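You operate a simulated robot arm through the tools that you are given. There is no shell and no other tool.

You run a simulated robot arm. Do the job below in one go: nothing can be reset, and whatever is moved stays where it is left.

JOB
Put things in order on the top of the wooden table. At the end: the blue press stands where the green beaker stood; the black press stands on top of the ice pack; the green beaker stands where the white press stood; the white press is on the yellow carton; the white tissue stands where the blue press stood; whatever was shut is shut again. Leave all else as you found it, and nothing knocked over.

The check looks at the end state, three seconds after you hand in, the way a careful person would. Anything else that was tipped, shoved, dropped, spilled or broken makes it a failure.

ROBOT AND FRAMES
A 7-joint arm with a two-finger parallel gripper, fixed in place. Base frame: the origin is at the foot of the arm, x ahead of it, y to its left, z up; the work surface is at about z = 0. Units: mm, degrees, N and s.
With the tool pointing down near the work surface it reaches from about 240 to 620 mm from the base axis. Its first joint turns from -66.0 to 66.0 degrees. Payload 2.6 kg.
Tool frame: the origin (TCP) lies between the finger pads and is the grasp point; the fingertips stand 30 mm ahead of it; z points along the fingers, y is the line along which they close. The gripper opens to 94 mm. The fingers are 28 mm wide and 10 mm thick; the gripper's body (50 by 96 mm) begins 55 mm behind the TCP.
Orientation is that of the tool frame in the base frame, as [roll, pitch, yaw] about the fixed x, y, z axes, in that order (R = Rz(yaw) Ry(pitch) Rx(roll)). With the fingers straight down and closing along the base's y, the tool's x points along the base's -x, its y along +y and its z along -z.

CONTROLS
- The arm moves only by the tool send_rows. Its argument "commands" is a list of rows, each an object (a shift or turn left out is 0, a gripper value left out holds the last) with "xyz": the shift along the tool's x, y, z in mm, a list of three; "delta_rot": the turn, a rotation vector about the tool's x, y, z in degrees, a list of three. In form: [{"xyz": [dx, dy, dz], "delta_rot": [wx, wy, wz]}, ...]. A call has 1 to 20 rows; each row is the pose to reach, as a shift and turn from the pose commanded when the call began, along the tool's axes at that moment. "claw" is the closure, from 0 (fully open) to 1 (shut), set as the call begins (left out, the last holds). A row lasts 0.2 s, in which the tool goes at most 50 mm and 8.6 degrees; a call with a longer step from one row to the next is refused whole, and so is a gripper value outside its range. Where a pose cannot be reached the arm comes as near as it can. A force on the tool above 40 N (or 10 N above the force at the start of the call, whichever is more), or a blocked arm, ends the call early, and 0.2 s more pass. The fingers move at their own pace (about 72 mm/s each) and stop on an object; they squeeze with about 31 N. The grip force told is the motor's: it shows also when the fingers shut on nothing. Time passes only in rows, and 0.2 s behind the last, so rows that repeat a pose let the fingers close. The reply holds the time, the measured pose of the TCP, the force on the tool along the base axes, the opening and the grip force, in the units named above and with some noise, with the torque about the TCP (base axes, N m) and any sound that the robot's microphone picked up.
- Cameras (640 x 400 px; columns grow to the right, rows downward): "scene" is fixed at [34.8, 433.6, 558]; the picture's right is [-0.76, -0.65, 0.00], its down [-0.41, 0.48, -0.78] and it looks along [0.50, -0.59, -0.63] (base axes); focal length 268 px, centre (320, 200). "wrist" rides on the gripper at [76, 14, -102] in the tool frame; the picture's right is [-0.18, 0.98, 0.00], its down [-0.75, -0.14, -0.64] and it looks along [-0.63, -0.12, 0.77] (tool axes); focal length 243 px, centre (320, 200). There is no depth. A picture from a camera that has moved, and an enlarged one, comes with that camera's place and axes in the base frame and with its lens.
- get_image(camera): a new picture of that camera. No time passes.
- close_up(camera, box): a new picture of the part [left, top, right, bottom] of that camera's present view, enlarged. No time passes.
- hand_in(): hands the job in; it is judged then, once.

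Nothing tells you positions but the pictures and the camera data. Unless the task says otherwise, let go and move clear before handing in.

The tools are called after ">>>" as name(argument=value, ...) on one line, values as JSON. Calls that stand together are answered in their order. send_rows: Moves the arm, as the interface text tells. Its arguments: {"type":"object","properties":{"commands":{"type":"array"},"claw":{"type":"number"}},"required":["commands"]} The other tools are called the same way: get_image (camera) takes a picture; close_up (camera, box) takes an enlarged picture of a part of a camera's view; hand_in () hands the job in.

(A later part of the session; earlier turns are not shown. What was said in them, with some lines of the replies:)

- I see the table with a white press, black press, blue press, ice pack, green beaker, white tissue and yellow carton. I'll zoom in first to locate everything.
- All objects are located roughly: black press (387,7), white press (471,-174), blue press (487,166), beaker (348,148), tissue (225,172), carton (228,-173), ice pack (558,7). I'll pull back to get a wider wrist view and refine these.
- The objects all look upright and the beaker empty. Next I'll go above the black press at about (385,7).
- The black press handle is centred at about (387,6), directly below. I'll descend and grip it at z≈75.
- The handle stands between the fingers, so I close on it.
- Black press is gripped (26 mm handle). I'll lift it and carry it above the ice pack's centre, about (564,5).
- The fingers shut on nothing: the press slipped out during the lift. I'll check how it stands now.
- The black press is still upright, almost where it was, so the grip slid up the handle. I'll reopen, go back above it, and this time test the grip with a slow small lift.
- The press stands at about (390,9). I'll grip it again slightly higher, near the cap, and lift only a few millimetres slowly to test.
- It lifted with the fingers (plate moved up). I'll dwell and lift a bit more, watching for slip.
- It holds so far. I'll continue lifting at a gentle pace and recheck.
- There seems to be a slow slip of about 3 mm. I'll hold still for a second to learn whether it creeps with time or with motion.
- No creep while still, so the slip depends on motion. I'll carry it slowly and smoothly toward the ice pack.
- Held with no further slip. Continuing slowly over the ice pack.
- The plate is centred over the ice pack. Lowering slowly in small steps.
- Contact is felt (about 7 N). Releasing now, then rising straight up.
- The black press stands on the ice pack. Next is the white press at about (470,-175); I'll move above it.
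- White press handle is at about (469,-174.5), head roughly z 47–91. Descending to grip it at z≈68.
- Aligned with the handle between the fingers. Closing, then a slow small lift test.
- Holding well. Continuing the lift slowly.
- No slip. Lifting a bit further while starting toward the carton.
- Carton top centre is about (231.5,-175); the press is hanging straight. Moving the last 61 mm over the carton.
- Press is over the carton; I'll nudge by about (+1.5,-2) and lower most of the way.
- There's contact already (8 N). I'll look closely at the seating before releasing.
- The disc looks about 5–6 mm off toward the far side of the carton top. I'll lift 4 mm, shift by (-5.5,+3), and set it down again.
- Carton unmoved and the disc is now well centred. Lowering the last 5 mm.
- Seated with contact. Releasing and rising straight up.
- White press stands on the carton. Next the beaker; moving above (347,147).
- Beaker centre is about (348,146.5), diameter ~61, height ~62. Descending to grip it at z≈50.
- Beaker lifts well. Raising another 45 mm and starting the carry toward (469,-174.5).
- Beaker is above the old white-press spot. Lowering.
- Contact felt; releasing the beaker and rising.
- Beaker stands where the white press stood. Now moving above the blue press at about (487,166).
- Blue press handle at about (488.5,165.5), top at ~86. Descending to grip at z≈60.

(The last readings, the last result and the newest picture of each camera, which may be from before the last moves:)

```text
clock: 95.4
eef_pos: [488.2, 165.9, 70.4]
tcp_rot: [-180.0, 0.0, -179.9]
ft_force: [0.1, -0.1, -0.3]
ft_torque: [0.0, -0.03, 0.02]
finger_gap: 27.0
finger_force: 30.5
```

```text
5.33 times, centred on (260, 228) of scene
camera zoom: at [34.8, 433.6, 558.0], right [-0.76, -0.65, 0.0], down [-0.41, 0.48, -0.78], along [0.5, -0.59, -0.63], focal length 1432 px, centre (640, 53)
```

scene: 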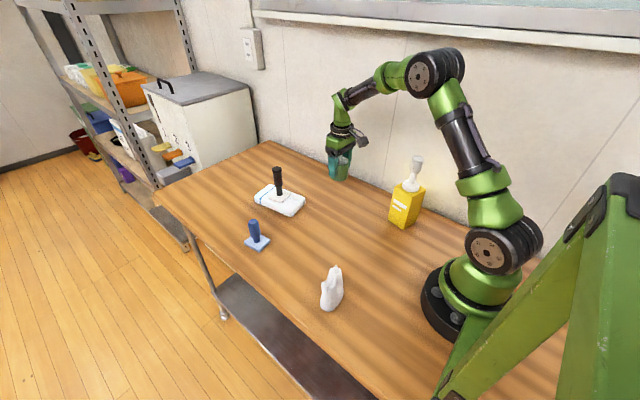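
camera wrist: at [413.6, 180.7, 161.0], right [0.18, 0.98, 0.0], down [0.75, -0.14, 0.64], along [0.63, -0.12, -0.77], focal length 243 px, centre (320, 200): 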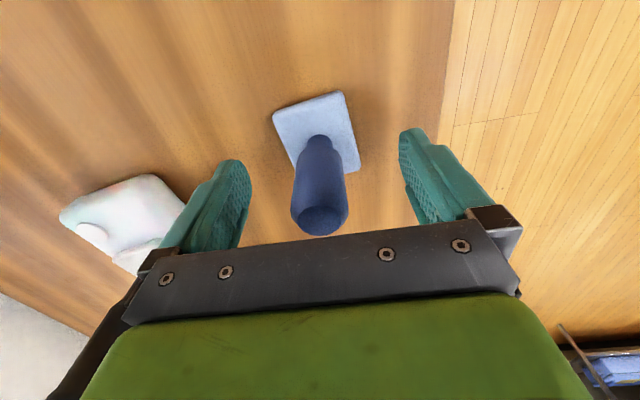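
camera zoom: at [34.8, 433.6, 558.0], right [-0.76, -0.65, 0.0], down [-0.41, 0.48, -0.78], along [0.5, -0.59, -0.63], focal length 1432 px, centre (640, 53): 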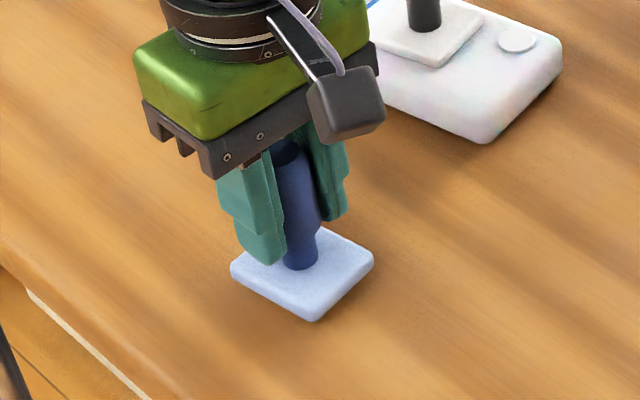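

Blue press lifts without slipping. Carrying toward the beaker's old spot (348,146.5).

>>> send_rows(commands=[{"xyz": [0, 0, -1]}, {"xyz": [0, 0, -3]}, {"xyz": [0, 0, -6]}, {"xyz": [1, 0, -10]}, {"xyz": [3, -0.4, -14]}, {"xyz": [6, -0.8, -18]}, {"xyz": [10, -1.4, -21]}, {"xyz": [15, -2, -24]}, {"xyz": [20, -2.7, -26]}, {"xyz": [26, -3.5, -28]}, {"xyz": [32, -4.3, -29]}, {"xyz": [38, -5.1, -30]}, {"xyz": [44, -6, -30]}, {"xyz": [50, -6.8, -30]}, {"xyz": [56, -7.6, -30]}, {"xyz": [61, -8.2, -30]}, {"xyz": [65, -8.8, -30]}, {"xyz": [68, -9.2, -30]}, {"xyz": [70, -9.5, -30]}, {"xyz": [70, -9.5, -30]}])

>>> send_rows(commands=[{"xyz": [1, -0.1, 0]}, {"xyz": [3, -0.4, 0]}, {"xyz": [6, -0.8, 0]}, {"xyz": [10, -1.4, 0]}, {"xyz": [15, -2, 0]}, {"xyz": [20, -2.7, 0]}, {"xyz": [25, -3.4, 0]}, {"xyz": [30, -4, 0]}, {"xyz": [35, -4.7, 0]}, {"xyz": [40, -5.4, 0]}, {"xyz": [45, -6.1, 0]}, {"xyz": [50, -6.8, 0]}, {"xyz": [55, -7.5, 0]}, {"xyz": [60, -8.1, 0]}, {"xyz": [64, -8.7, 0]}, {"xyz": [67, -9.1, 0]}, {"xyz": [69.5, -9.4, 0]}, {"xyz": [70.5, -9.5, 0]}, {"xyz": [70.5, -9.5, 0]}])

>>> get_image(camera="wrist")

>>> close_up(camera="scene", box=[240, 200, 360, 290])

```text
clock: 99.6
eef_pos: [418.8, 156.2, 99.3]
tcp_rot: [-180.0, 0.0, -180.0]
ft_force: [0.3, 1.2, -1.8]
ft_torque: [0.0, 0.0, 0.0]
finger_gap: 27.0
finger_force: 30.7
```

```text
clock: 103.6
eef_pos: [347.6, 146.2, 100.2]
tcp_rot: [180.0, 0.0, -180.0]
ft_force: [0.0, 0.0, -1.3]
ft_torque: [0.01, -0.01, -0.02]
finger_gap: 27.0
finger_force: 30.9
```

```text
taken
camera wrist: at [272.2, 161.9, 201.3], right [0.18, 0.98, 0.0], down [0.75, -0.14, 0.64], along [0.63, -0.12, -0.77], focal length 243 px, centre (320, 200)
```

wrist: 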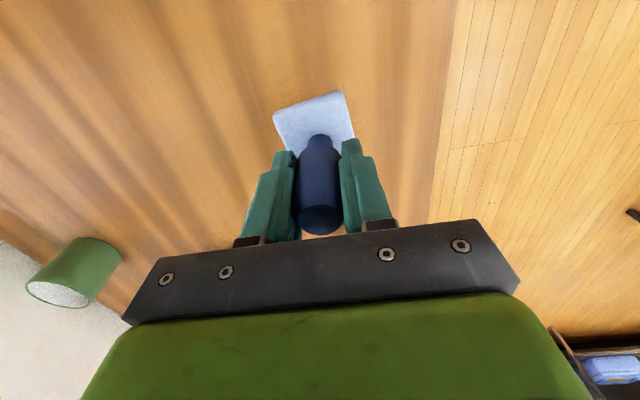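

```text
4.44 times, centred on (300, 245) of scene
camera zoom: at [34.8, 433.6, 558.0], right [-0.76, -0.65, 0.0], down [-0.41, 0.48, -0.78], along [0.5, -0.59, -0.63], focal length 1193 px, centre (409, 0)
```

zoom: 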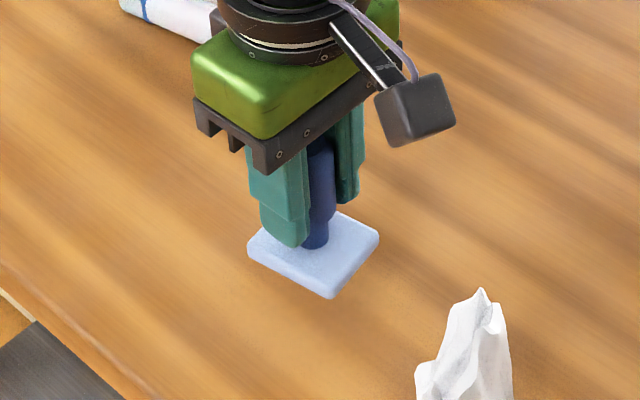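

Now lowering the blue press at the beaker's old place.

>>> send_rows(commands=[{"xyz": [0, 0, 1]}, {"xyz": [0, 0, 4]}, {"xyz": [0, 0, 8]}, {"xyz": [0, 0, 13]}, {"xyz": [0, 0, 18]}, {"xyz": [0, 0, 23]}, {"xyz": [0, 0, 28]}, {"xyz": [0, 0, 32]}, {"xyz": [0, 0, 35]}, {"xyz": [0, 0, 37]}, {"xyz": [0, 0, 37]}])

>>> send_rows(commands=[{"xyz": [0, 0, 0.7]}, {"xyz": [0, 0, 1.4]}, {"xyz": [0, 0, 2.1]}, {"xyz": [0, 0, 2.6]}, {"xyz": [0, 0, 2.6]}])

>>> close_up(camera="scene", box=[240, 200, 360, 290])

```text
clock: 106.0
eef_pos: [347.3, 145.6, 63.0]
tcp_rot: [-179.9, 0.0, 180.0]
ft_force: [-0.5, 1.0, -0.4]
ft_torque: [-0.02, -0.02, -0.02]
finger_gap: 27.0
finger_force: 31.0
```

```text
clock: 107.2
eef_pos: [347.5, 146.9, 60.5]
tcp_rot: [179.9, -0.1, -180.0]
ft_force: [0.3, 0.5, -1.0]
ft_torque: [0.0, 0.0, 0.03]
finger_gap: 26.7
finger_force: 31.3
```

```text
4.44 times, centred on (300, 245) of scene
camera zoom: at [34.8, 433.6, 558.0], right [-0.76, -0.65, 0.0], down [-0.41, 0.48, -0.78], along [0.5, -0.59, -0.63], focal length 1193 px, centre (409, 0)
```

zoom: 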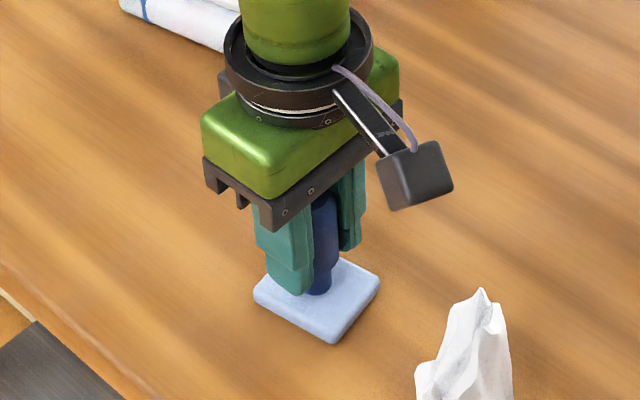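

>>> send_rows(commands=[{"xyz": [0, 0, 0.5]}, {"xyz": [0, 0, 1]}, {"xyz": [0, 0, 1]}])

```text
clock: 108.0
eef_pos: [348.1, 147.0, 58.8]
tcp_rot: [-179.9, 0.0, 179.9]
ft_force: [-4.0, -1.3, 14.6]
ft_torque: [-0.11, 0.3, 0.0]
finger_gap: 26.8
finger_force: 31.1
```

Firm contact; easing off slightly and releasing.

>>> send_rows(commands=[{"xyz": [0, 0, -0.8]}, {"xyz": [0, 0, -0.8]}])

>>> send_rows(commands=[{"xyz": [0, 0, 0]}, {"xyz": [0, 0, 0]}, {"xyz": [0, 0, 0]}, {"xyz": [0, 0, 0]}], claw=0.3)

>>> send_rows(commands=[{"xyz": [0, 0, -10]}, {"xyz": [0, 0, -40]}, {"xyz": [0, 0, -80]}, {"xyz": [0, 0, -120]}, {"xyz": [0, 0, -150]}, {"xyz": [0, 0, -150]}])

>>> get_image(camera="wrist")

>>> get_image(camera="scene")

>>> close_up(camera="scene", box=[270, 220, 390, 320])

```text
clock: 108.6
eef_pos: [348.1, 147.1, 60.1]
tcp_rot: [179.9, 0.0, -179.9]
ft_force: [0.4, 0.5, 0.1]
ft_torque: [0.08, -0.09, -0.02]
finger_gap: 27.0
finger_force: 30.9
```

```text
clock: 109.6
eef_pos: [349.5, 146.5, 59.9]
tcp_rot: [179.9, 0.0, 179.9]
ft_force: [-0.2, -0.5, -0.7]
ft_torque: [0.02, 0.04, 0.01]
finger_gap: 65.8
finger_force: 0.1
```

```text
clock: 111.0
eef_pos: [347.3, 147.3, 210.1]
tcp_rot: [179.9, 0.0, -180.0]
ft_force: [-0.6, -0.6, 0.0]
ft_torque: [0.0, -0.01, 0.01]
finger_gap: 65.7
finger_force: 0.0
```

```text
taken
camera wrist: at [271.4, 162.0, 311.8], right [0.18, 0.98, 0.0], down [0.75, -0.14, 0.64], along [0.63, -0.12, -0.77], focal length 243 px, centre (320, 200)
```

wrist: 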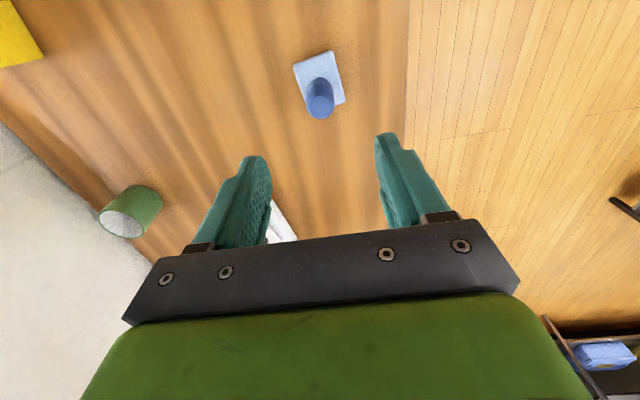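

```text
taken
```

scene: 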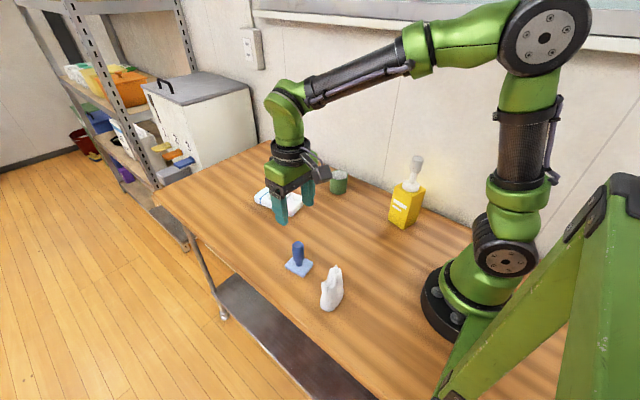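

```text
4.00 times, centred on (330, 270) of scene
camera zoom: at [34.8, 433.6, 558.0], right [-0.76, -0.65, 0.0], down [-0.41, 0.48, -0.78], along [0.5, -0.59, -0.63], focal length 1074 px, centre (280, -80)
```

zoom: 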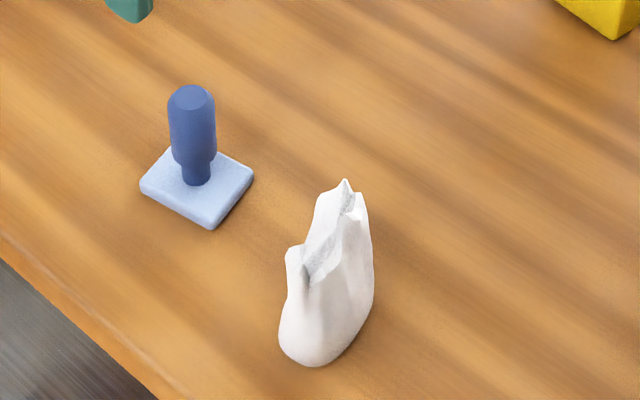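

Blue press in place. Now going above the tissue at about (225,172) to inspect its shape.

>>> send_rows(commands=[{"xyz": [10, 2, -20]}, {"xyz": [35, 8, -40]}, {"xyz": [65, 14, -50]}, {"xyz": [95, 20, -50]}, {"xyz": [115, 24, -50]}, {"xyz": [120, 25.5, -50]}, {"xyz": [120, 25.5, -50]}], claw=0)

>>> get_image(camera="wrist")

>>> close_up(camera="wrist", box=[240, 20, 400, 140])

>>> close_up(camera="scene", box=[300, 250, 380, 320])

```text
clock: 112.6
eef_pos: [228.2, 172.1, 260.2]
tcp_rot: [-179.9, 0.0, 180.0]
ft_force: [-0.2, 0.4, -0.1]
ft_torque: [-0.04, 0.01, -0.02]
finger_gap: 94.0
finger_force: 0.1
```

```text
taken
camera wrist: at [151.8, 187.4, 361.2], right [0.18, 0.98, 0.0], down [0.75, -0.14, 0.64], along [0.63, -0.12, -0.77], focal length 243 px, centre (320, 200)
```

wrist: 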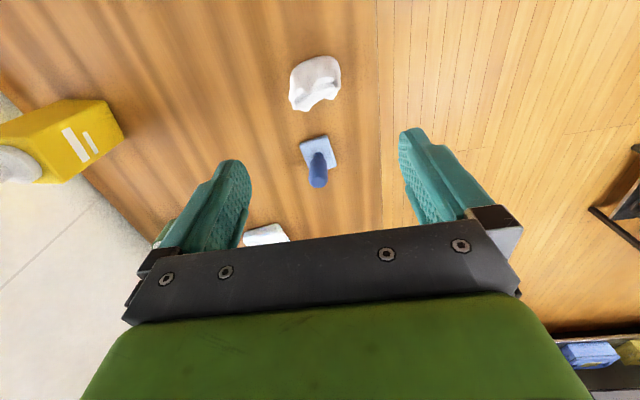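

```text
3.33 times, centred on (320, 80) of wrist
camera zoom: at [151.8, 187.4, 361.2], right [0.18, 0.98, 0.0], down [0.75, -0.14, 0.64], along [0.63, -0.12, -0.77], focal length 809 px, centre (320, 600)
```

zoom: 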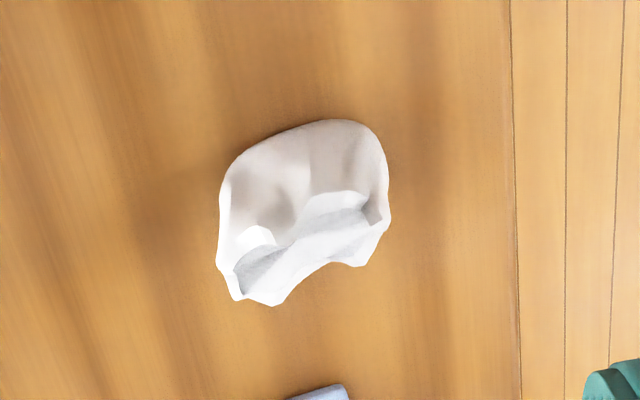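

```text
5.71 times, centred on (340, 285) of scene
camera zoom: at [34.8, 433.6, 558.0], right [-0.76, -0.65, 0.0], down [-0.41, 0.48, -0.78], along [0.5, -0.59, -0.63], focal length 1534 px, centre (206, -286)
```

zoom: 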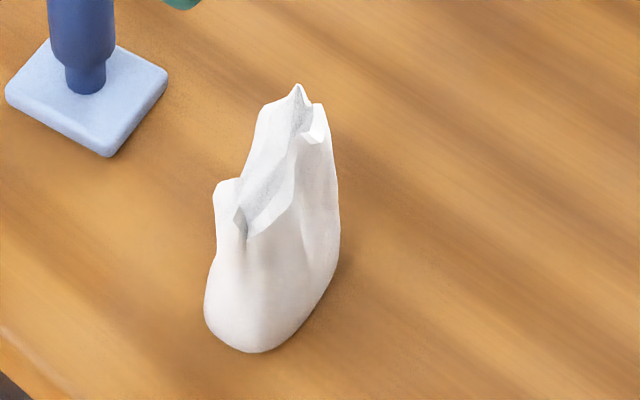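

The tissue is about 60 mm long (along y, tilted ~9°), ~38 mm thick, ~118 mm tall, centred near (229,166.5). I'll turn the gripper 7° to line up and come down above it.

>>> send_rows(commands=[{"xyz": [0, -2, 30], "delta_rot": [0, 0, 2]}, {"xyz": [-1, -4, 60], "delta_rot": [0, 0, 5]}, {"xyz": [-1, -5.5, 80], "delta_rot": [0, 0, 7]}, {"xyz": [-1, -5.5, 90], "delta_rot": [0, 0, 7]}, {"xyz": [-1, -5.5, 90], "delta_rot": [0, 0, 7]}], claw=0)

>>> get_image(camera="wrist")

>>> close_up(camera="scene", box=[280, 210, 400, 320])

```text
clock: 113.8
eef_pos: [230.0, 166.0, 170.3]
tcp_rot: [-180.0, 0.0, 173.0]
ft_force: [0.4, -0.5, -0.5]
ft_torque: [-0.02, -0.01, 0.01]
finger_gap: 93.9
finger_force: 0.1
```

```text
taken
camera wrist: at [155.7, 191.0, 271.2], right [0.3, 0.95, 0.0], down [0.73, -0.23, 0.64], along [0.61, -0.19, -0.77], focal length 243 px, centre (320, 200)
```

wrist: 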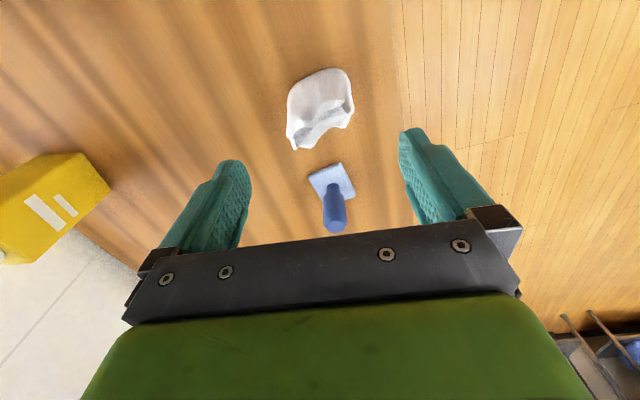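

```text
3.64 times, centred on (340, 265) of scene
camera zoom: at [34.8, 433.6, 558.0], right [-0.76, -0.65, 0.0], down [-0.41, 0.48, -0.78], along [0.5, -0.59, -0.63], focal length 976 px, centre (247, -36)
```

zoom: 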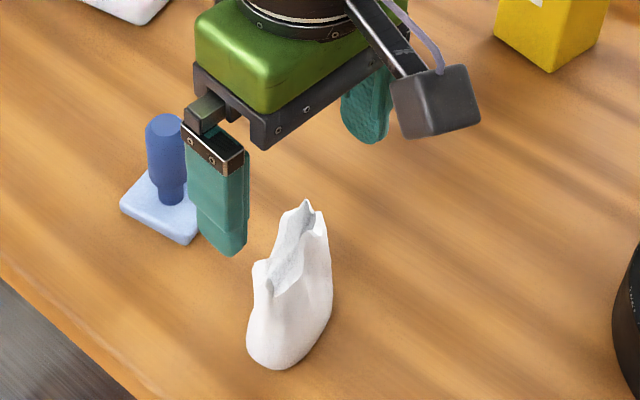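

Tissue sits between the finger lines, centred near (227,168). Descending gently to z≈74.

>>> send_rows(commands=[{"xyz": [2.2, 1.25, 20]}, {"xyz": [2.2, 1.25, 45]}, {"xyz": [2.2, 1.25, 70]}, {"xyz": [2.2, 1.25, 86]}, {"xyz": [2.2, 1.25, 96]}, {"xyz": [2.2, 1.25, 96]}], claw=0)

>>> get_image(camera="wrist")

>>> close_up(camera="scene", box=[280, 220, 400, 330])

```text
clock: 115.2
eef_pos: [226.6, 168.6, 73.4]
tcp_rot: [-180.0, 0.0, 173.1]
ft_force: [0.7, 0.6, 0.1]
ft_torque: [0.0, -0.02, -0.04]
finger_gap: 94.0
finger_force: 0.1
```

```text
taken
camera wrist: at [153.3, 193.0, 175.3], right [0.3, 0.95, 0.0], down [0.73, -0.23, 0.64], along [0.61, -0.19, -0.77], focal length 243 px, centre (320, 200)
```

wrist: 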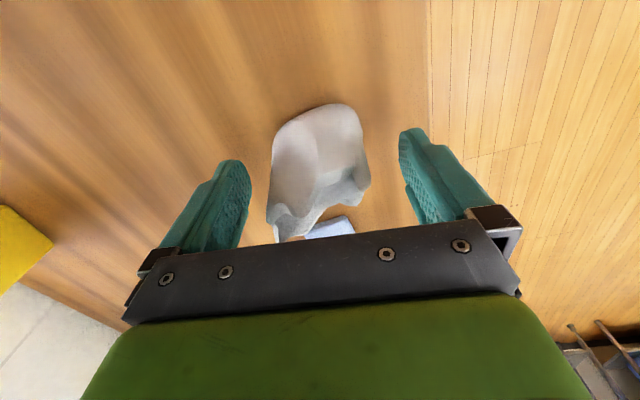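

```text
3.64 times, centred on (340, 275) of scene
camera zoom: at [34.8, 433.6, 558.0], right [-0.76, -0.65, 0.0], down [-0.41, 0.48, -0.78], along [0.5, -0.59, -0.63], focal length 976 px, centre (247, -73)
```

zoom: 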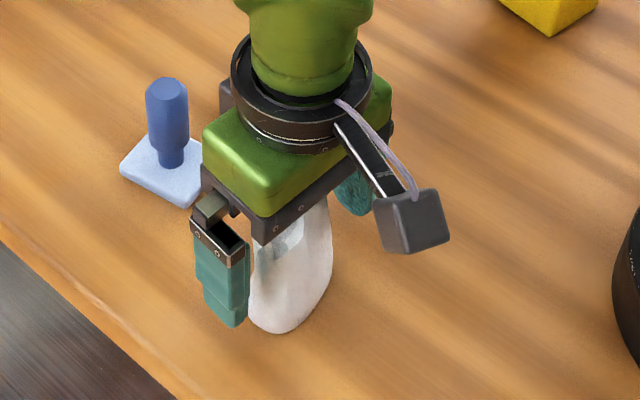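

>>> send_rows(commands=[{"xyz": [0, 0, 0]}, {"xyz": [0, 0, 0]}, {"xyz": [0, 0, 0]}], claw=0.28)

>>> get_image(camera="wrist")

>>> close_up(camera="scene", box=[300, 240, 380, 310])

```text
clock: 116.0
eef_pos: [226.9, 169.1, 74.2]
tcp_rot: [-180.0, 0.0, 172.9]
ft_force: [-0.6, -0.4, 0.8]
ft_torque: [-0.01, 0.03, 0.02]
finger_gap: 67.6
finger_force: 0.0
```

```text
taken
camera wrist: at [153.3, 193.0, 175.5], right [0.3, 0.95, 0.0], down [0.73, -0.23, 0.64], along [0.61, -0.19, -0.77], focal length 243 px, centre (320, 200)
```

wrist: 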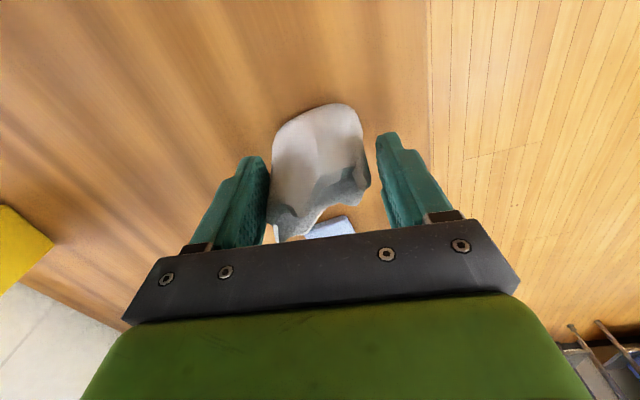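

```text
5.71 times, centred on (340, 275) of scene
camera zoom: at [34.8, 433.6, 558.0], right [-0.76, -0.65, 0.0], down [-0.41, 0.48, -0.78], along [0.5, -0.59, -0.63], focal length 1534 px, centre (206, -229)
```

zoom: 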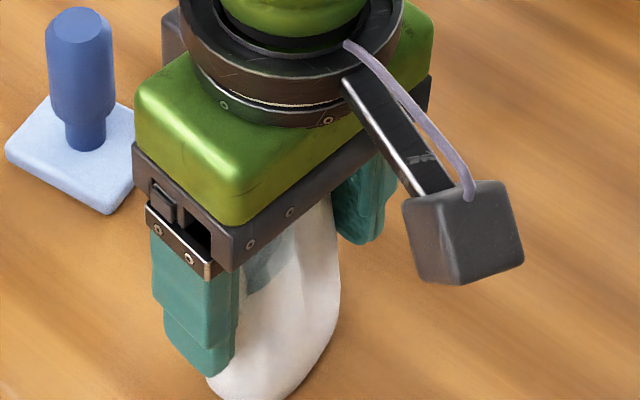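

The tissue is a touch nearer the left finger; shifting 2.5 mm that way, then closing.

>>> send_rows(commands=[{"xyz": [0, -1.2, 0]}, {"xyz": [0, -2.5, 0]}, {"xyz": [0, -2.5, 0]}], claw=0.26)

>>> send_rows(commands=[{"xyz": [0, 0, 0]}, {"xyz": [0, 0, 0]}, {"xyz": [0, 0, 0]}, {"xyz": [0, 0, 0]}], claw=1)

>>> get_image(camera="wrist")

>>> close_up(camera="scene", box=[300, 240, 380, 310])

```text
clock: 116.8
eef_pos: [225.5, 165.6, 73.2]
tcp_rot: [-180.0, 0.0, 173.1]
ft_force: [0.3, -0.2, -0.1]
ft_torque: [0.01, 0.0, 0.01]
finger_gap: 69.6
finger_force: 0.1
```

```text
clock: 117.8
eef_pos: [227.0, 164.4, 74.0]
tcp_rot: [-180.0, 0.0, 172.9]
ft_force: [-0.3, -0.1, -0.1]
ft_torque: [-0.03, 0.04, -0.02]
finger_gap: 51.9
finger_force: 30.5
```

```text
taken
camera wrist: at [153.0, 190.4, 175.6], right [0.3, 0.95, 0.0], down [0.73, -0.23, 0.64], along [0.61, -0.19, -0.77], focal length 243 px, centre (320, 200)
```

wrist: 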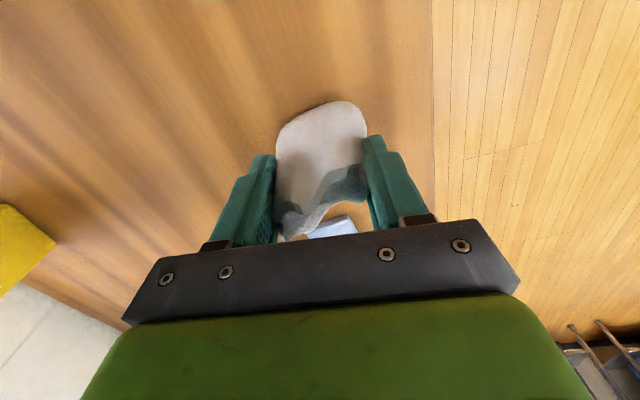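

```text
5.71 times, centred on (340, 275) of scene
camera zoom: at [34.8, 433.6, 558.0], right [-0.76, -0.65, 0.0], down [-0.41, 0.48, -0.78], along [0.5, -0.59, -0.63], focal length 1534 px, centre (206, -229)
```

zoom: 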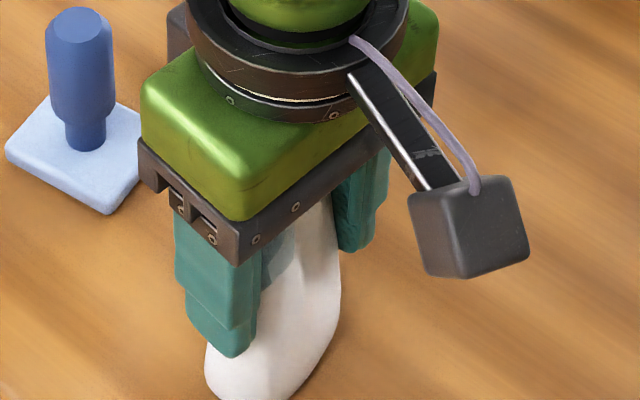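

Gripped at 52 mm. Slow lift test.

>>> send_rows(commands=[{"xyz": [0, 0, -0.5]}, {"xyz": [0, 0, -1.5]}, {"xyz": [0, 0, -3]}, {"xyz": [0, 0, -5]}, {"xyz": [0, 0, -7.5]}, {"xyz": [0, 0, -10]}, {"xyz": [0, 0, -12]}, {"xyz": [0, 0, -12]}])

>>> close_up(camera="scene", box=[300, 240, 380, 310])

>>> get_image(camera="wrist")

```text
clock: 119.6
eef_pos: [226.7, 164.9, 85.2]
tcp_rot: [-180.0, -0.1, 173.0]
ft_force: [-0.2, -0.4, 0.3]
ft_torque: [0.01, -0.01, -0.01]
finger_gap: 51.7
finger_force: 31.1
```

```text
5.71 times, centred on (340, 275) of scene
camera zoom: at [34.8, 433.6, 558.0], right [-0.76, -0.65, 0.0], down [-0.41, 0.48, -0.78], along [0.5, -0.59, -0.63], focal length 1534 px, centre (206, -229)
```

zoom: 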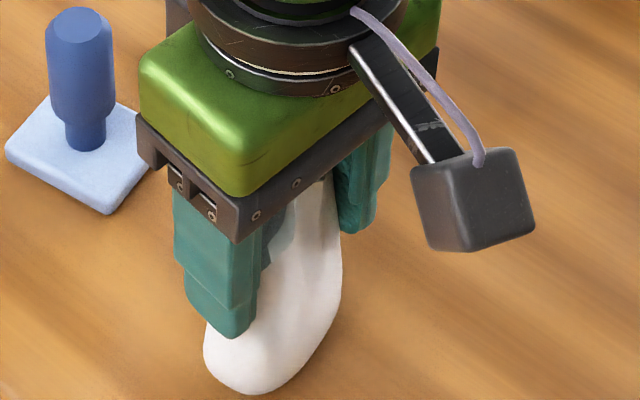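

```text
taken
camera wrist: at [153.5, 190.2, 187.5], right [0.3, 0.95, 0.0], down [0.73, -0.23, 0.64], along [0.61, -0.19, -0.77], focal length 243 px, centre (320, 200)
```

wrist: 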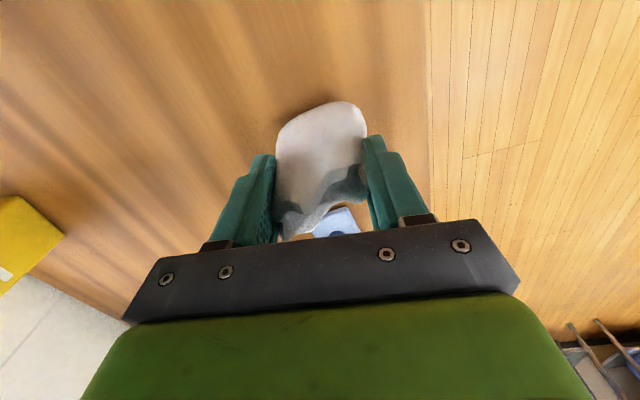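

Tissue is held firmly. Lifting it high enough to pass over the blue press.

>>> send_rows(commands=[{"xyz": [0, 0, -1]}, {"xyz": [0, 0, -3]}, {"xyz": [0, 0, -6]}, {"xyz": [0, 0, -10]}, {"xyz": [0, 0, -15]}, {"xyz": [0, 0, -20.5]}, {"xyz": [0, 0, -26]}, {"xyz": [0, 0, -32]}, {"xyz": [0, 0, -38]}, {"xyz": [0, 0, -44]}, {"xyz": [0, 0, -50]}, {"xyz": [0, 0, -56]}, {"xyz": [0, 0, -62]}, {"xyz": [0, 0, -68]}, {"xyz": [0, 0, -74]}, {"xyz": [0, 0, -80]}, {"xyz": [0, 0, -86]}, {"xyz": [0, 0, -92]}, {"xyz": [0, 0, -96]}, {"xyz": [0, 0, -98]}])

>>> get_image(camera="wrist")

>>> close_up(camera="scene", box=[280, 170, 400, 280])

```text
clock: 123.8
eef_pos: [227.1, 166.0, 183.1]
tcp_rot: [-180.0, 0.0, 173.0]
ft_force: [0.9, 0.5, -0.1]
ft_torque: [0.0, 0.02, -0.01]
finger_gap: 51.1
finger_force: 30.9
```

```text
taken
camera wrist: at [153.3, 190.3, 285.4], right [0.3, 0.95, 0.0], down [0.73, -0.23, 0.64], along [0.61, -0.19, -0.77], focal length 243 px, centre (320, 200)
```

wrist: 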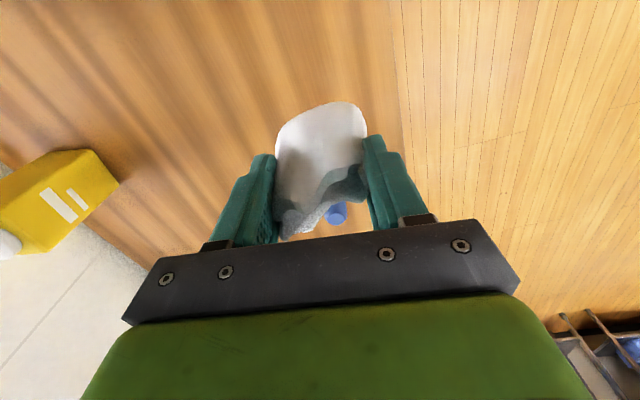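

```text
3.64 times, centred on (340, 225) of scene
camera zoom: at [34.8, 433.6, 558.0], right [-0.76, -0.65, 0.0], down [-0.41, 0.48, -0.78], along [0.5, -0.59, -0.63], focal length 976 px, centre (247, 109)
```

zoom: 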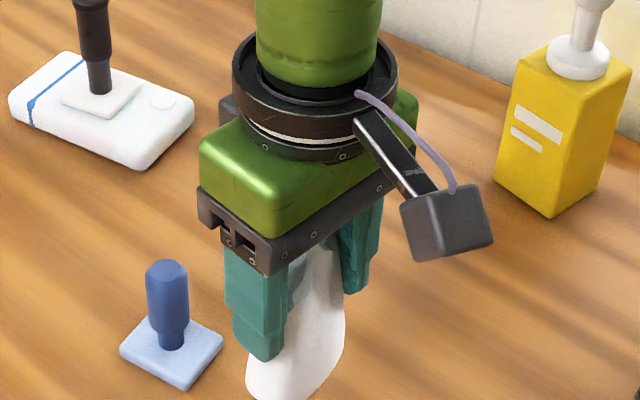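

No slip; the bottom is about 110 mm up, above the blue press. Carrying it slowly to the old blue-press spot.

>>> send_rows(commands=[{"xyz": [-1, 0.1, 0]}, {"xyz": [-3, 0.4, 0]}, {"xyz": [-6, 0.7, 0]}, {"xyz": [-9.9, 1.2, 0]}, {"xyz": [-15.9, 1.9, 0]}, {"xyz": [-22.8, 2.8, 0]}, {"xyz": [-30.8, 3.7, 0]}, {"xyz": [-38.7, 4.7, 0]}, {"xyz": [-46.7, 5.6, 0]}, {"xyz": [-54.6, 6.6, 0]}, {"xyz": [-62.5, 7.6, 0]}, {"xyz": [-70.5, 8.5, 0]}, {"xyz": [-78.4, 9.5, 0]}, {"xyz": [-86.4, 10.4, 0]}, {"xyz": [-94.3, 11.4, 0]}, {"xyz": [-102.2, 12.4, 0]}, {"xyz": [-110.2, 13.3, 0]}, {"xyz": [-117.1, 14.2, 0]}, {"xyz": [-123.1, 14.9, 0]}, {"xyz": [-127, 15.4, 0]}])

>>> get_image(camera="wrist")

>>> send_rows(commands=[{"xyz": [-1, 0.1, 0]}, {"xyz": [-3, 0.4, 0]}, {"xyz": [-6.9, 0.8, 0]}, {"xyz": [-11.9, 1.4, 0]}, {"xyz": [-17.9, 2.2, 0]}, {"xyz": [-25.8, 3.1, 0]}, {"xyz": [-33.7, 4.1, 0]}, {"xyz": [-41.7, 5, 0]}, {"xyz": [-49.6, 6, 0]}, {"xyz": [-57.6, 7, 0]}, {"xyz": [-65.5, 7.9, 0]}, {"xyz": [-73.4, 8.9, 0]}, {"xyz": [-81.4, 9.8, 0]}, {"xyz": [-89.3, 10.8, 0]}, {"xyz": [-97.3, 11.8, 0]}, {"xyz": [-105.2, 12.7, 0]}, {"xyz": [-113.1, 13.7, 0]}, {"xyz": [-121.1, 14.6, 0]}, {"xyz": [-128, 15.5, 0]}, {"xyz": [-131.4, 15.9, 0]}])

>>> get_image(camera="wrist")

>>> get_image(camera="scene")

```text
clock: 128.0
eef_pos: [354.2, 165.5, 183.8]
tcp_rot: [179.9, -0.1, 173.0]
ft_force: [0.3, -1.2, 0.4]
ft_torque: [-0.02, 0.02, 0.02]
finger_gap: 51.4
finger_force: 30.7
```

```text
taken
camera wrist: at [281.4, 189.6, 285.7], right [0.3, 0.95, 0.0], down [0.73, -0.23, 0.64], along [0.61, -0.19, -0.77], focal length 243 px, centre (320, 200)
```

wrist: 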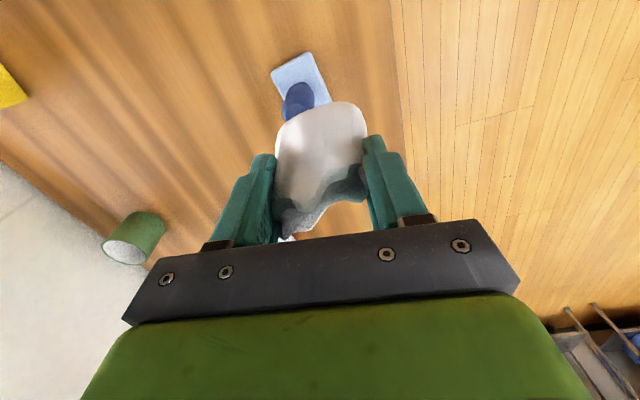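

```text
clock: 132.2
eef_pos: [487.6, 165.8, 183.1]
tcp_rot: [179.9, 0.0, 172.9]
ft_force: [0.2, 0.7, 0.0]
ft_torque: [-0.01, -0.03, 0.02]
finger_gap: 51.3
finger_force: 31.8
```

```text
taken
camera wrist: at [413.1, 190.0, 285.5], right [0.3, 0.95, 0.0], down [0.73, -0.23, 0.64], along [0.61, -0.19, -0.77], focal length 243 px, centre (320, 200)
```

wrist: 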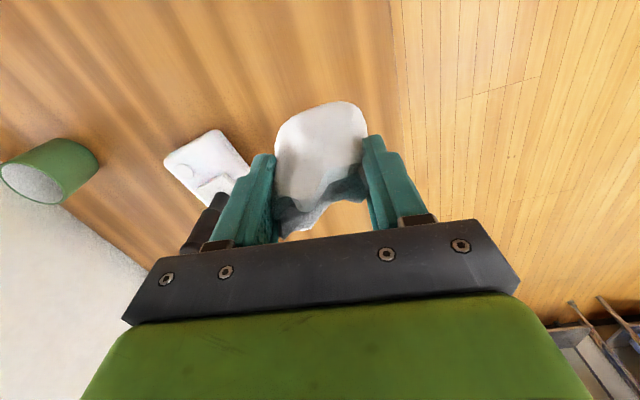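

```text
taken
```

scene: 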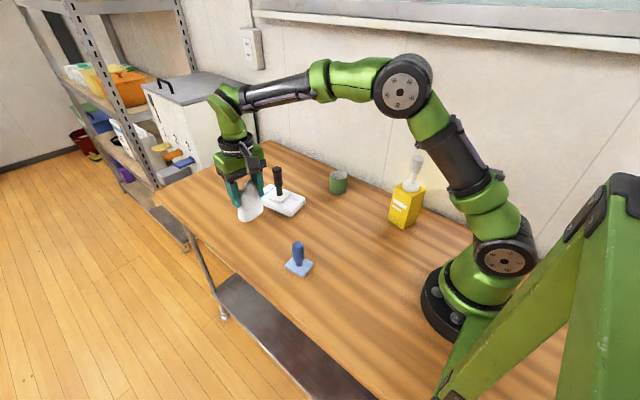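

Tissue is above (487,165). Lowering slowly.

>>> send_rows(commands=[{"xyz": [0, 0, 1]}, {"xyz": [0, 0, 3]}, {"xyz": [0, 0, 7]}, {"xyz": [0, 0, 12]}, {"xyz": [0, 0, 18]}, {"xyz": [0, 0, 24]}, {"xyz": [0, 0, 30]}, {"xyz": [0, 0, 36]}, {"xyz": [0, 0, 42]}, {"xyz": [0, 0, 48]}, {"xyz": [0, 0, 54]}, {"xyz": [0, 0, 60]}, {"xyz": [0, 0, 66]}, {"xyz": [0, 0, 72]}, {"xyz": [0, 0, 78]}, {"xyz": [0, 0, 84]}, {"xyz": [0, 0, 90]}, {"xyz": [0, 0, 96]}, {"xyz": [0, 0, 101]}, {"xyz": [0, 0, 104]}])

>>> close_up(camera="scene", box=[210, 180, 310, 260])

>>> get_image(camera="wrist")

```text
clock: 136.4
eef_pos: [487.6, 166.1, 79.3]
tcp_rot: [-180.0, 0.0, 173.0]
ft_force: [0.0, 0.3, 0.6]
ft_torque: [0.02, -0.03, 0.03]
finger_gap: 50.8
finger_force: 30.7
```

```text
5.00 times, centred on (260, 220) of scene
camera zoom: at [34.8, 433.6, 558.0], right [-0.76, -0.65, 0.0], down [-0.41, 0.48, -0.78], along [0.5, -0.59, -0.63], focal length 1342 px, centre (620, 100)
```

zoom: 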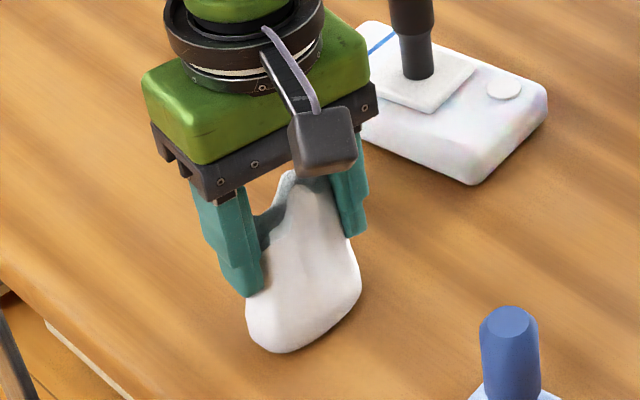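

```text
taken
camera wrist: at [413.2, 190.1, 181.2], right [0.3, 0.95, 0.0], down [0.73, -0.23, 0.64], along [0.61, -0.19, -0.77], focal length 243 px, centre (320, 200)
```

wrist: 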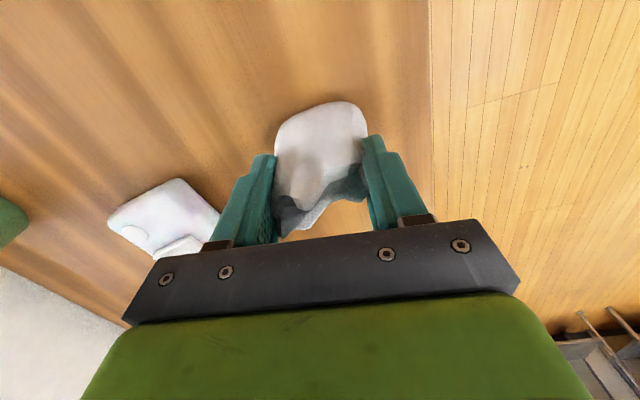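

>>> send_rows(commands=[{"xyz": [0, 0, 1]}, {"xyz": [0, 0, 2]}, {"xyz": [0, 0, 3]}, {"xyz": [0, 0, 4]}, {"xyz": [0, 0, 4]}])

>>> send_rows(commands=[{"xyz": [0, 0, 0.7]}, {"xyz": [0, 0, 1.4]}, {"xyz": [0, 0, 1.8]}, {"xyz": [0, 0, 1.8]}])

>>> close_up(camera="scene", box=[210, 180, 310, 260])

```text
clock: 137.6
eef_pos: [487.6, 165.2, 76.3]
tcp_rot: [-180.0, 0.0, 173.1]
ft_force: [-0.1, -0.1, 0.2]
ft_torque: [0.04, -0.01, 0.01]
finger_gap: 50.8
finger_force: 31.1
```

```text
clock: 138.6
eef_pos: [487.6, 164.8, 74.7]
tcp_rot: [179.9, 0.1, 173.0]
ft_force: [-1.3, -0.7, 9.0]
ft_torque: [0.05, 0.24, 0.02]
finger_gap: 51.0
finger_force: 31.3
```

```text
5.00 times, centred on (260, 220) of scene
camera zoom: at [34.7, 433.5, 558.0], right [-0.76, -0.65, 0.0], down [-0.41, 0.48, -0.78], along [0.5, -0.59, -0.63], focal length 1342 px, centre (620, 100)
```

zoom: 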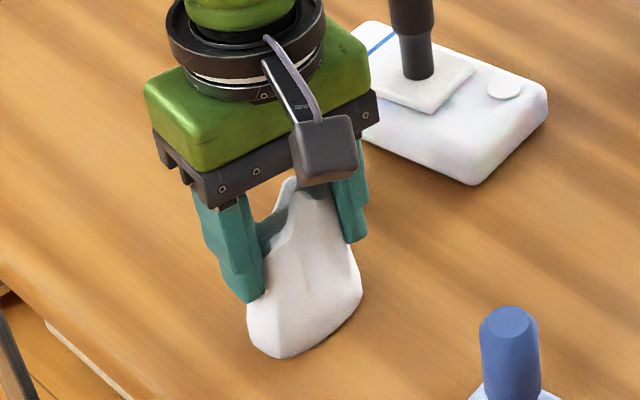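

Contact at about 9 N. Easing off and releasing.

>>> send_rows(commands=[{"xyz": [0, 0, -0.5]}, {"xyz": [0, 0, -0.5]}])

>>> send_rows(commands=[{"xyz": [0, 0, 0]}, {"xyz": [0, 0, 0]}, {"xyz": [0, 0, 0]}, {"xyz": [0, 0, 0]}], claw=0)

>>> close_up(camera="scene", box=[210, 180, 310, 260])

>>> get_image(camera="wrist")

```text
clock: 139.2
eef_pos: [487.5, 165.9, 75.2]
tcp_rot: [180.0, 0.2, 172.9]
ft_force: [-0.3, 0.1, 8.4]
ft_torque: [0.05, 0.09, 0.01]
finger_gap: 51.1
finger_force: 30.7
```

```text
clock: 140.2
eef_pos: [488.1, 164.6, 74.5]
tcp_rot: [-180.0, 0.0, 173.1]
ft_force: [0.6, 0.1, -0.6]
ft_torque: [0.01, 0.02, -0.01]
finger_gap: 93.7
finger_force: 0.0
```

```text
5.00 times, centred on (260, 220) of scene
camera zoom: at [34.8, 433.6, 558.0], right [-0.76, -0.65, 0.0], down [-0.41, 0.48, -0.78], along [0.5, -0.59, -0.63], focal length 1342 px, centre (620, 100)
```

zoom: 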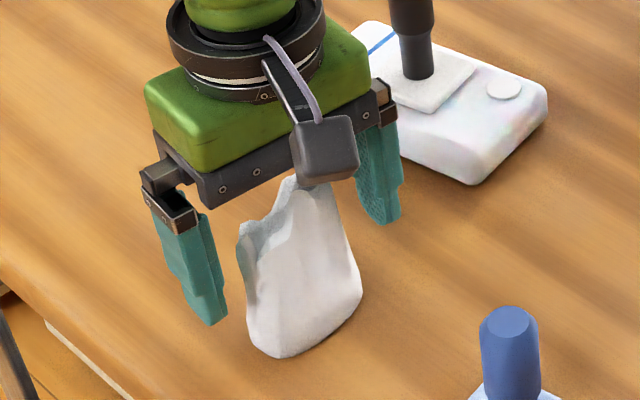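

```text
taken
camera wrist: at [413.8, 189.7, 175.9], right [0.3, 0.95, 0.0], down [0.73, -0.23, 0.64], along [0.61, -0.19, -0.77], focal length 243 px, centre (320, 200)
```

wrist: 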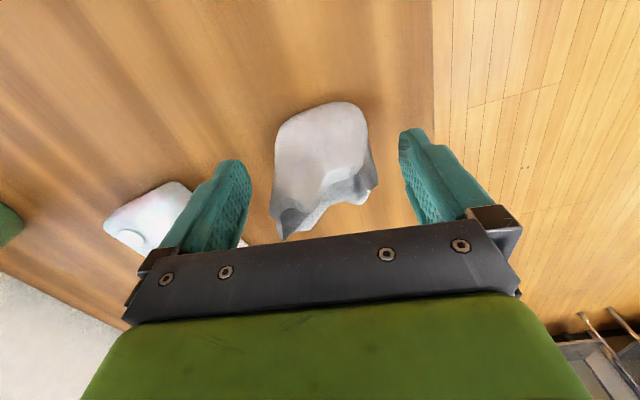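

Tissue stands. Rising straight up and checking everything.

>>> send_rows(commands=[{"xyz": [0, 0, -10]}, {"xyz": [0, 0, -35]}, {"xyz": [0, 0, -70]}, {"xyz": [0, 0, -110]}, {"xyz": [0, 0, -150]}, {"xyz": [10, 0, -180]}, {"xyz": [40, -20, -190]}, {"xyz": [80, -35, -190]}, {"xyz": [110, -50, -190]}, {"xyz": [110, -50, -190]}])

>>> get_image(camera="scene")

>>> get_image(camera="wrist")

>>> close_up(camera="scene", box=[220, 150, 380, 280])

>>> close_up(camera="scene", box=[320, 140, 440, 240])

```text
clock: 142.4
eef_pos: [371.5, 128.9, 265.1]
tcp_rot: [-180.0, 0.0, 173.0]
ft_force: [0.3, 0.6, 0.4]
ft_torque: [-0.02, 0.01, -0.01]
finger_gap: 93.9
finger_force: 0.1
```

```text
taken
```

scene: 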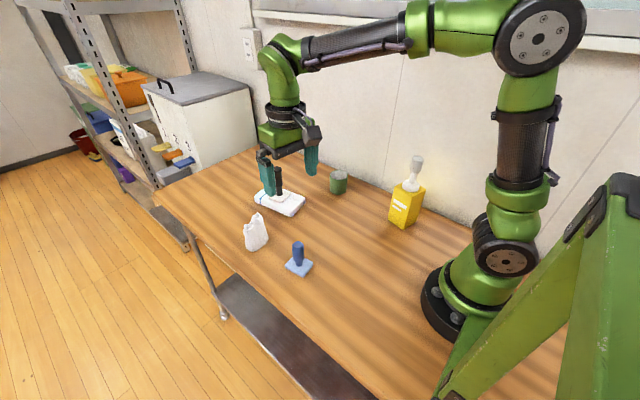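

```text
taken
camera wrist: at [297.8, 153.1, 366.7], right [0.3, 0.95, 0.0], down [0.73, -0.23, 0.64], along [0.61, -0.19, -0.77], focal length 243 px, centre (320, 200)
```

wrist: 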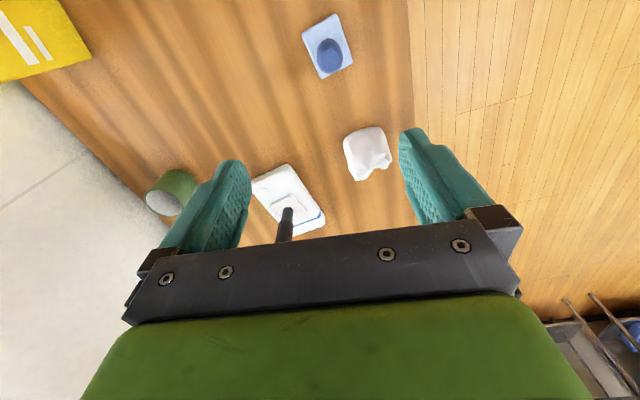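

```text
3.08 times, centred on (300, 215) of scene
camera zoom: at [34.8, 433.6, 558.0], right [-0.76, -0.65, 0.0], down [-0.41, 0.48, -0.78], along [0.5, -0.59, -0.63], focal length 826 px, centre (382, 154)
```

zoom: 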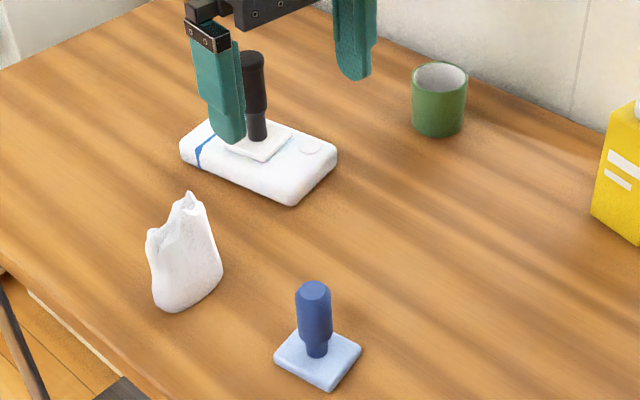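

```text
4.00 times, centred on (380, 190) of scene
camera zoom: at [34.8, 433.6, 558.0], right [-0.76, -0.65, 0.0], down [-0.41, 0.48, -0.78], along [0.5, -0.59, -0.63], focal length 1074 px, centre (80, 240)
```

zoom: 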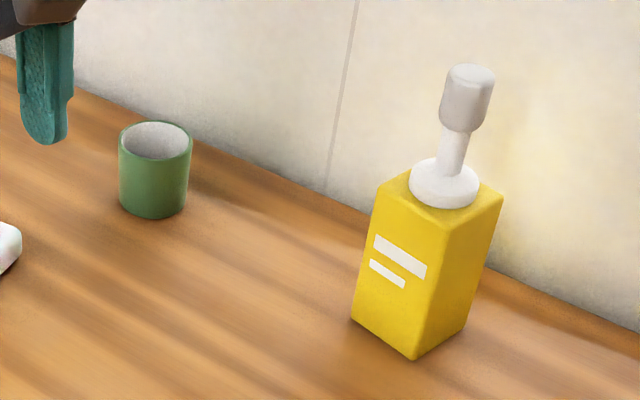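

Every item matches its target:
- The blue press is at the beaker's old spot.
- The beaker is at the white press's old spot.
- The tissue is at the blue press's old spot.
- The black press is on the ice pack, and the white press is on the carton.

Everything stands upright and the arm is clear, so I'm handing in.

>>> hand_in()

```text
The job is handed in.
```

The table is arranged as asked and handed in. In the last pictures every item stood upright and the arm was clear of everything.

| Item | Where it is now |
|---|---|
| Blue press | where the green beaker stood |
| Black press | on top of the ice pack |
| Green beaker | where the white press stood |
| White press | on the yellow carton, close to the centre of its top |
| White tissue | where the blue press stood |

- **Slipped grip:** on my first try the black press slid out of the gripper as I lifted it. It stayed upright and shifted only a few millimetres. I then picked it up again more slowly, and it is now on the ice pack.
- **Nothing to shut:** I opened nothing, and I saw nothing on the table that needed shutting. The carton was closed from the start and did not visibly move.
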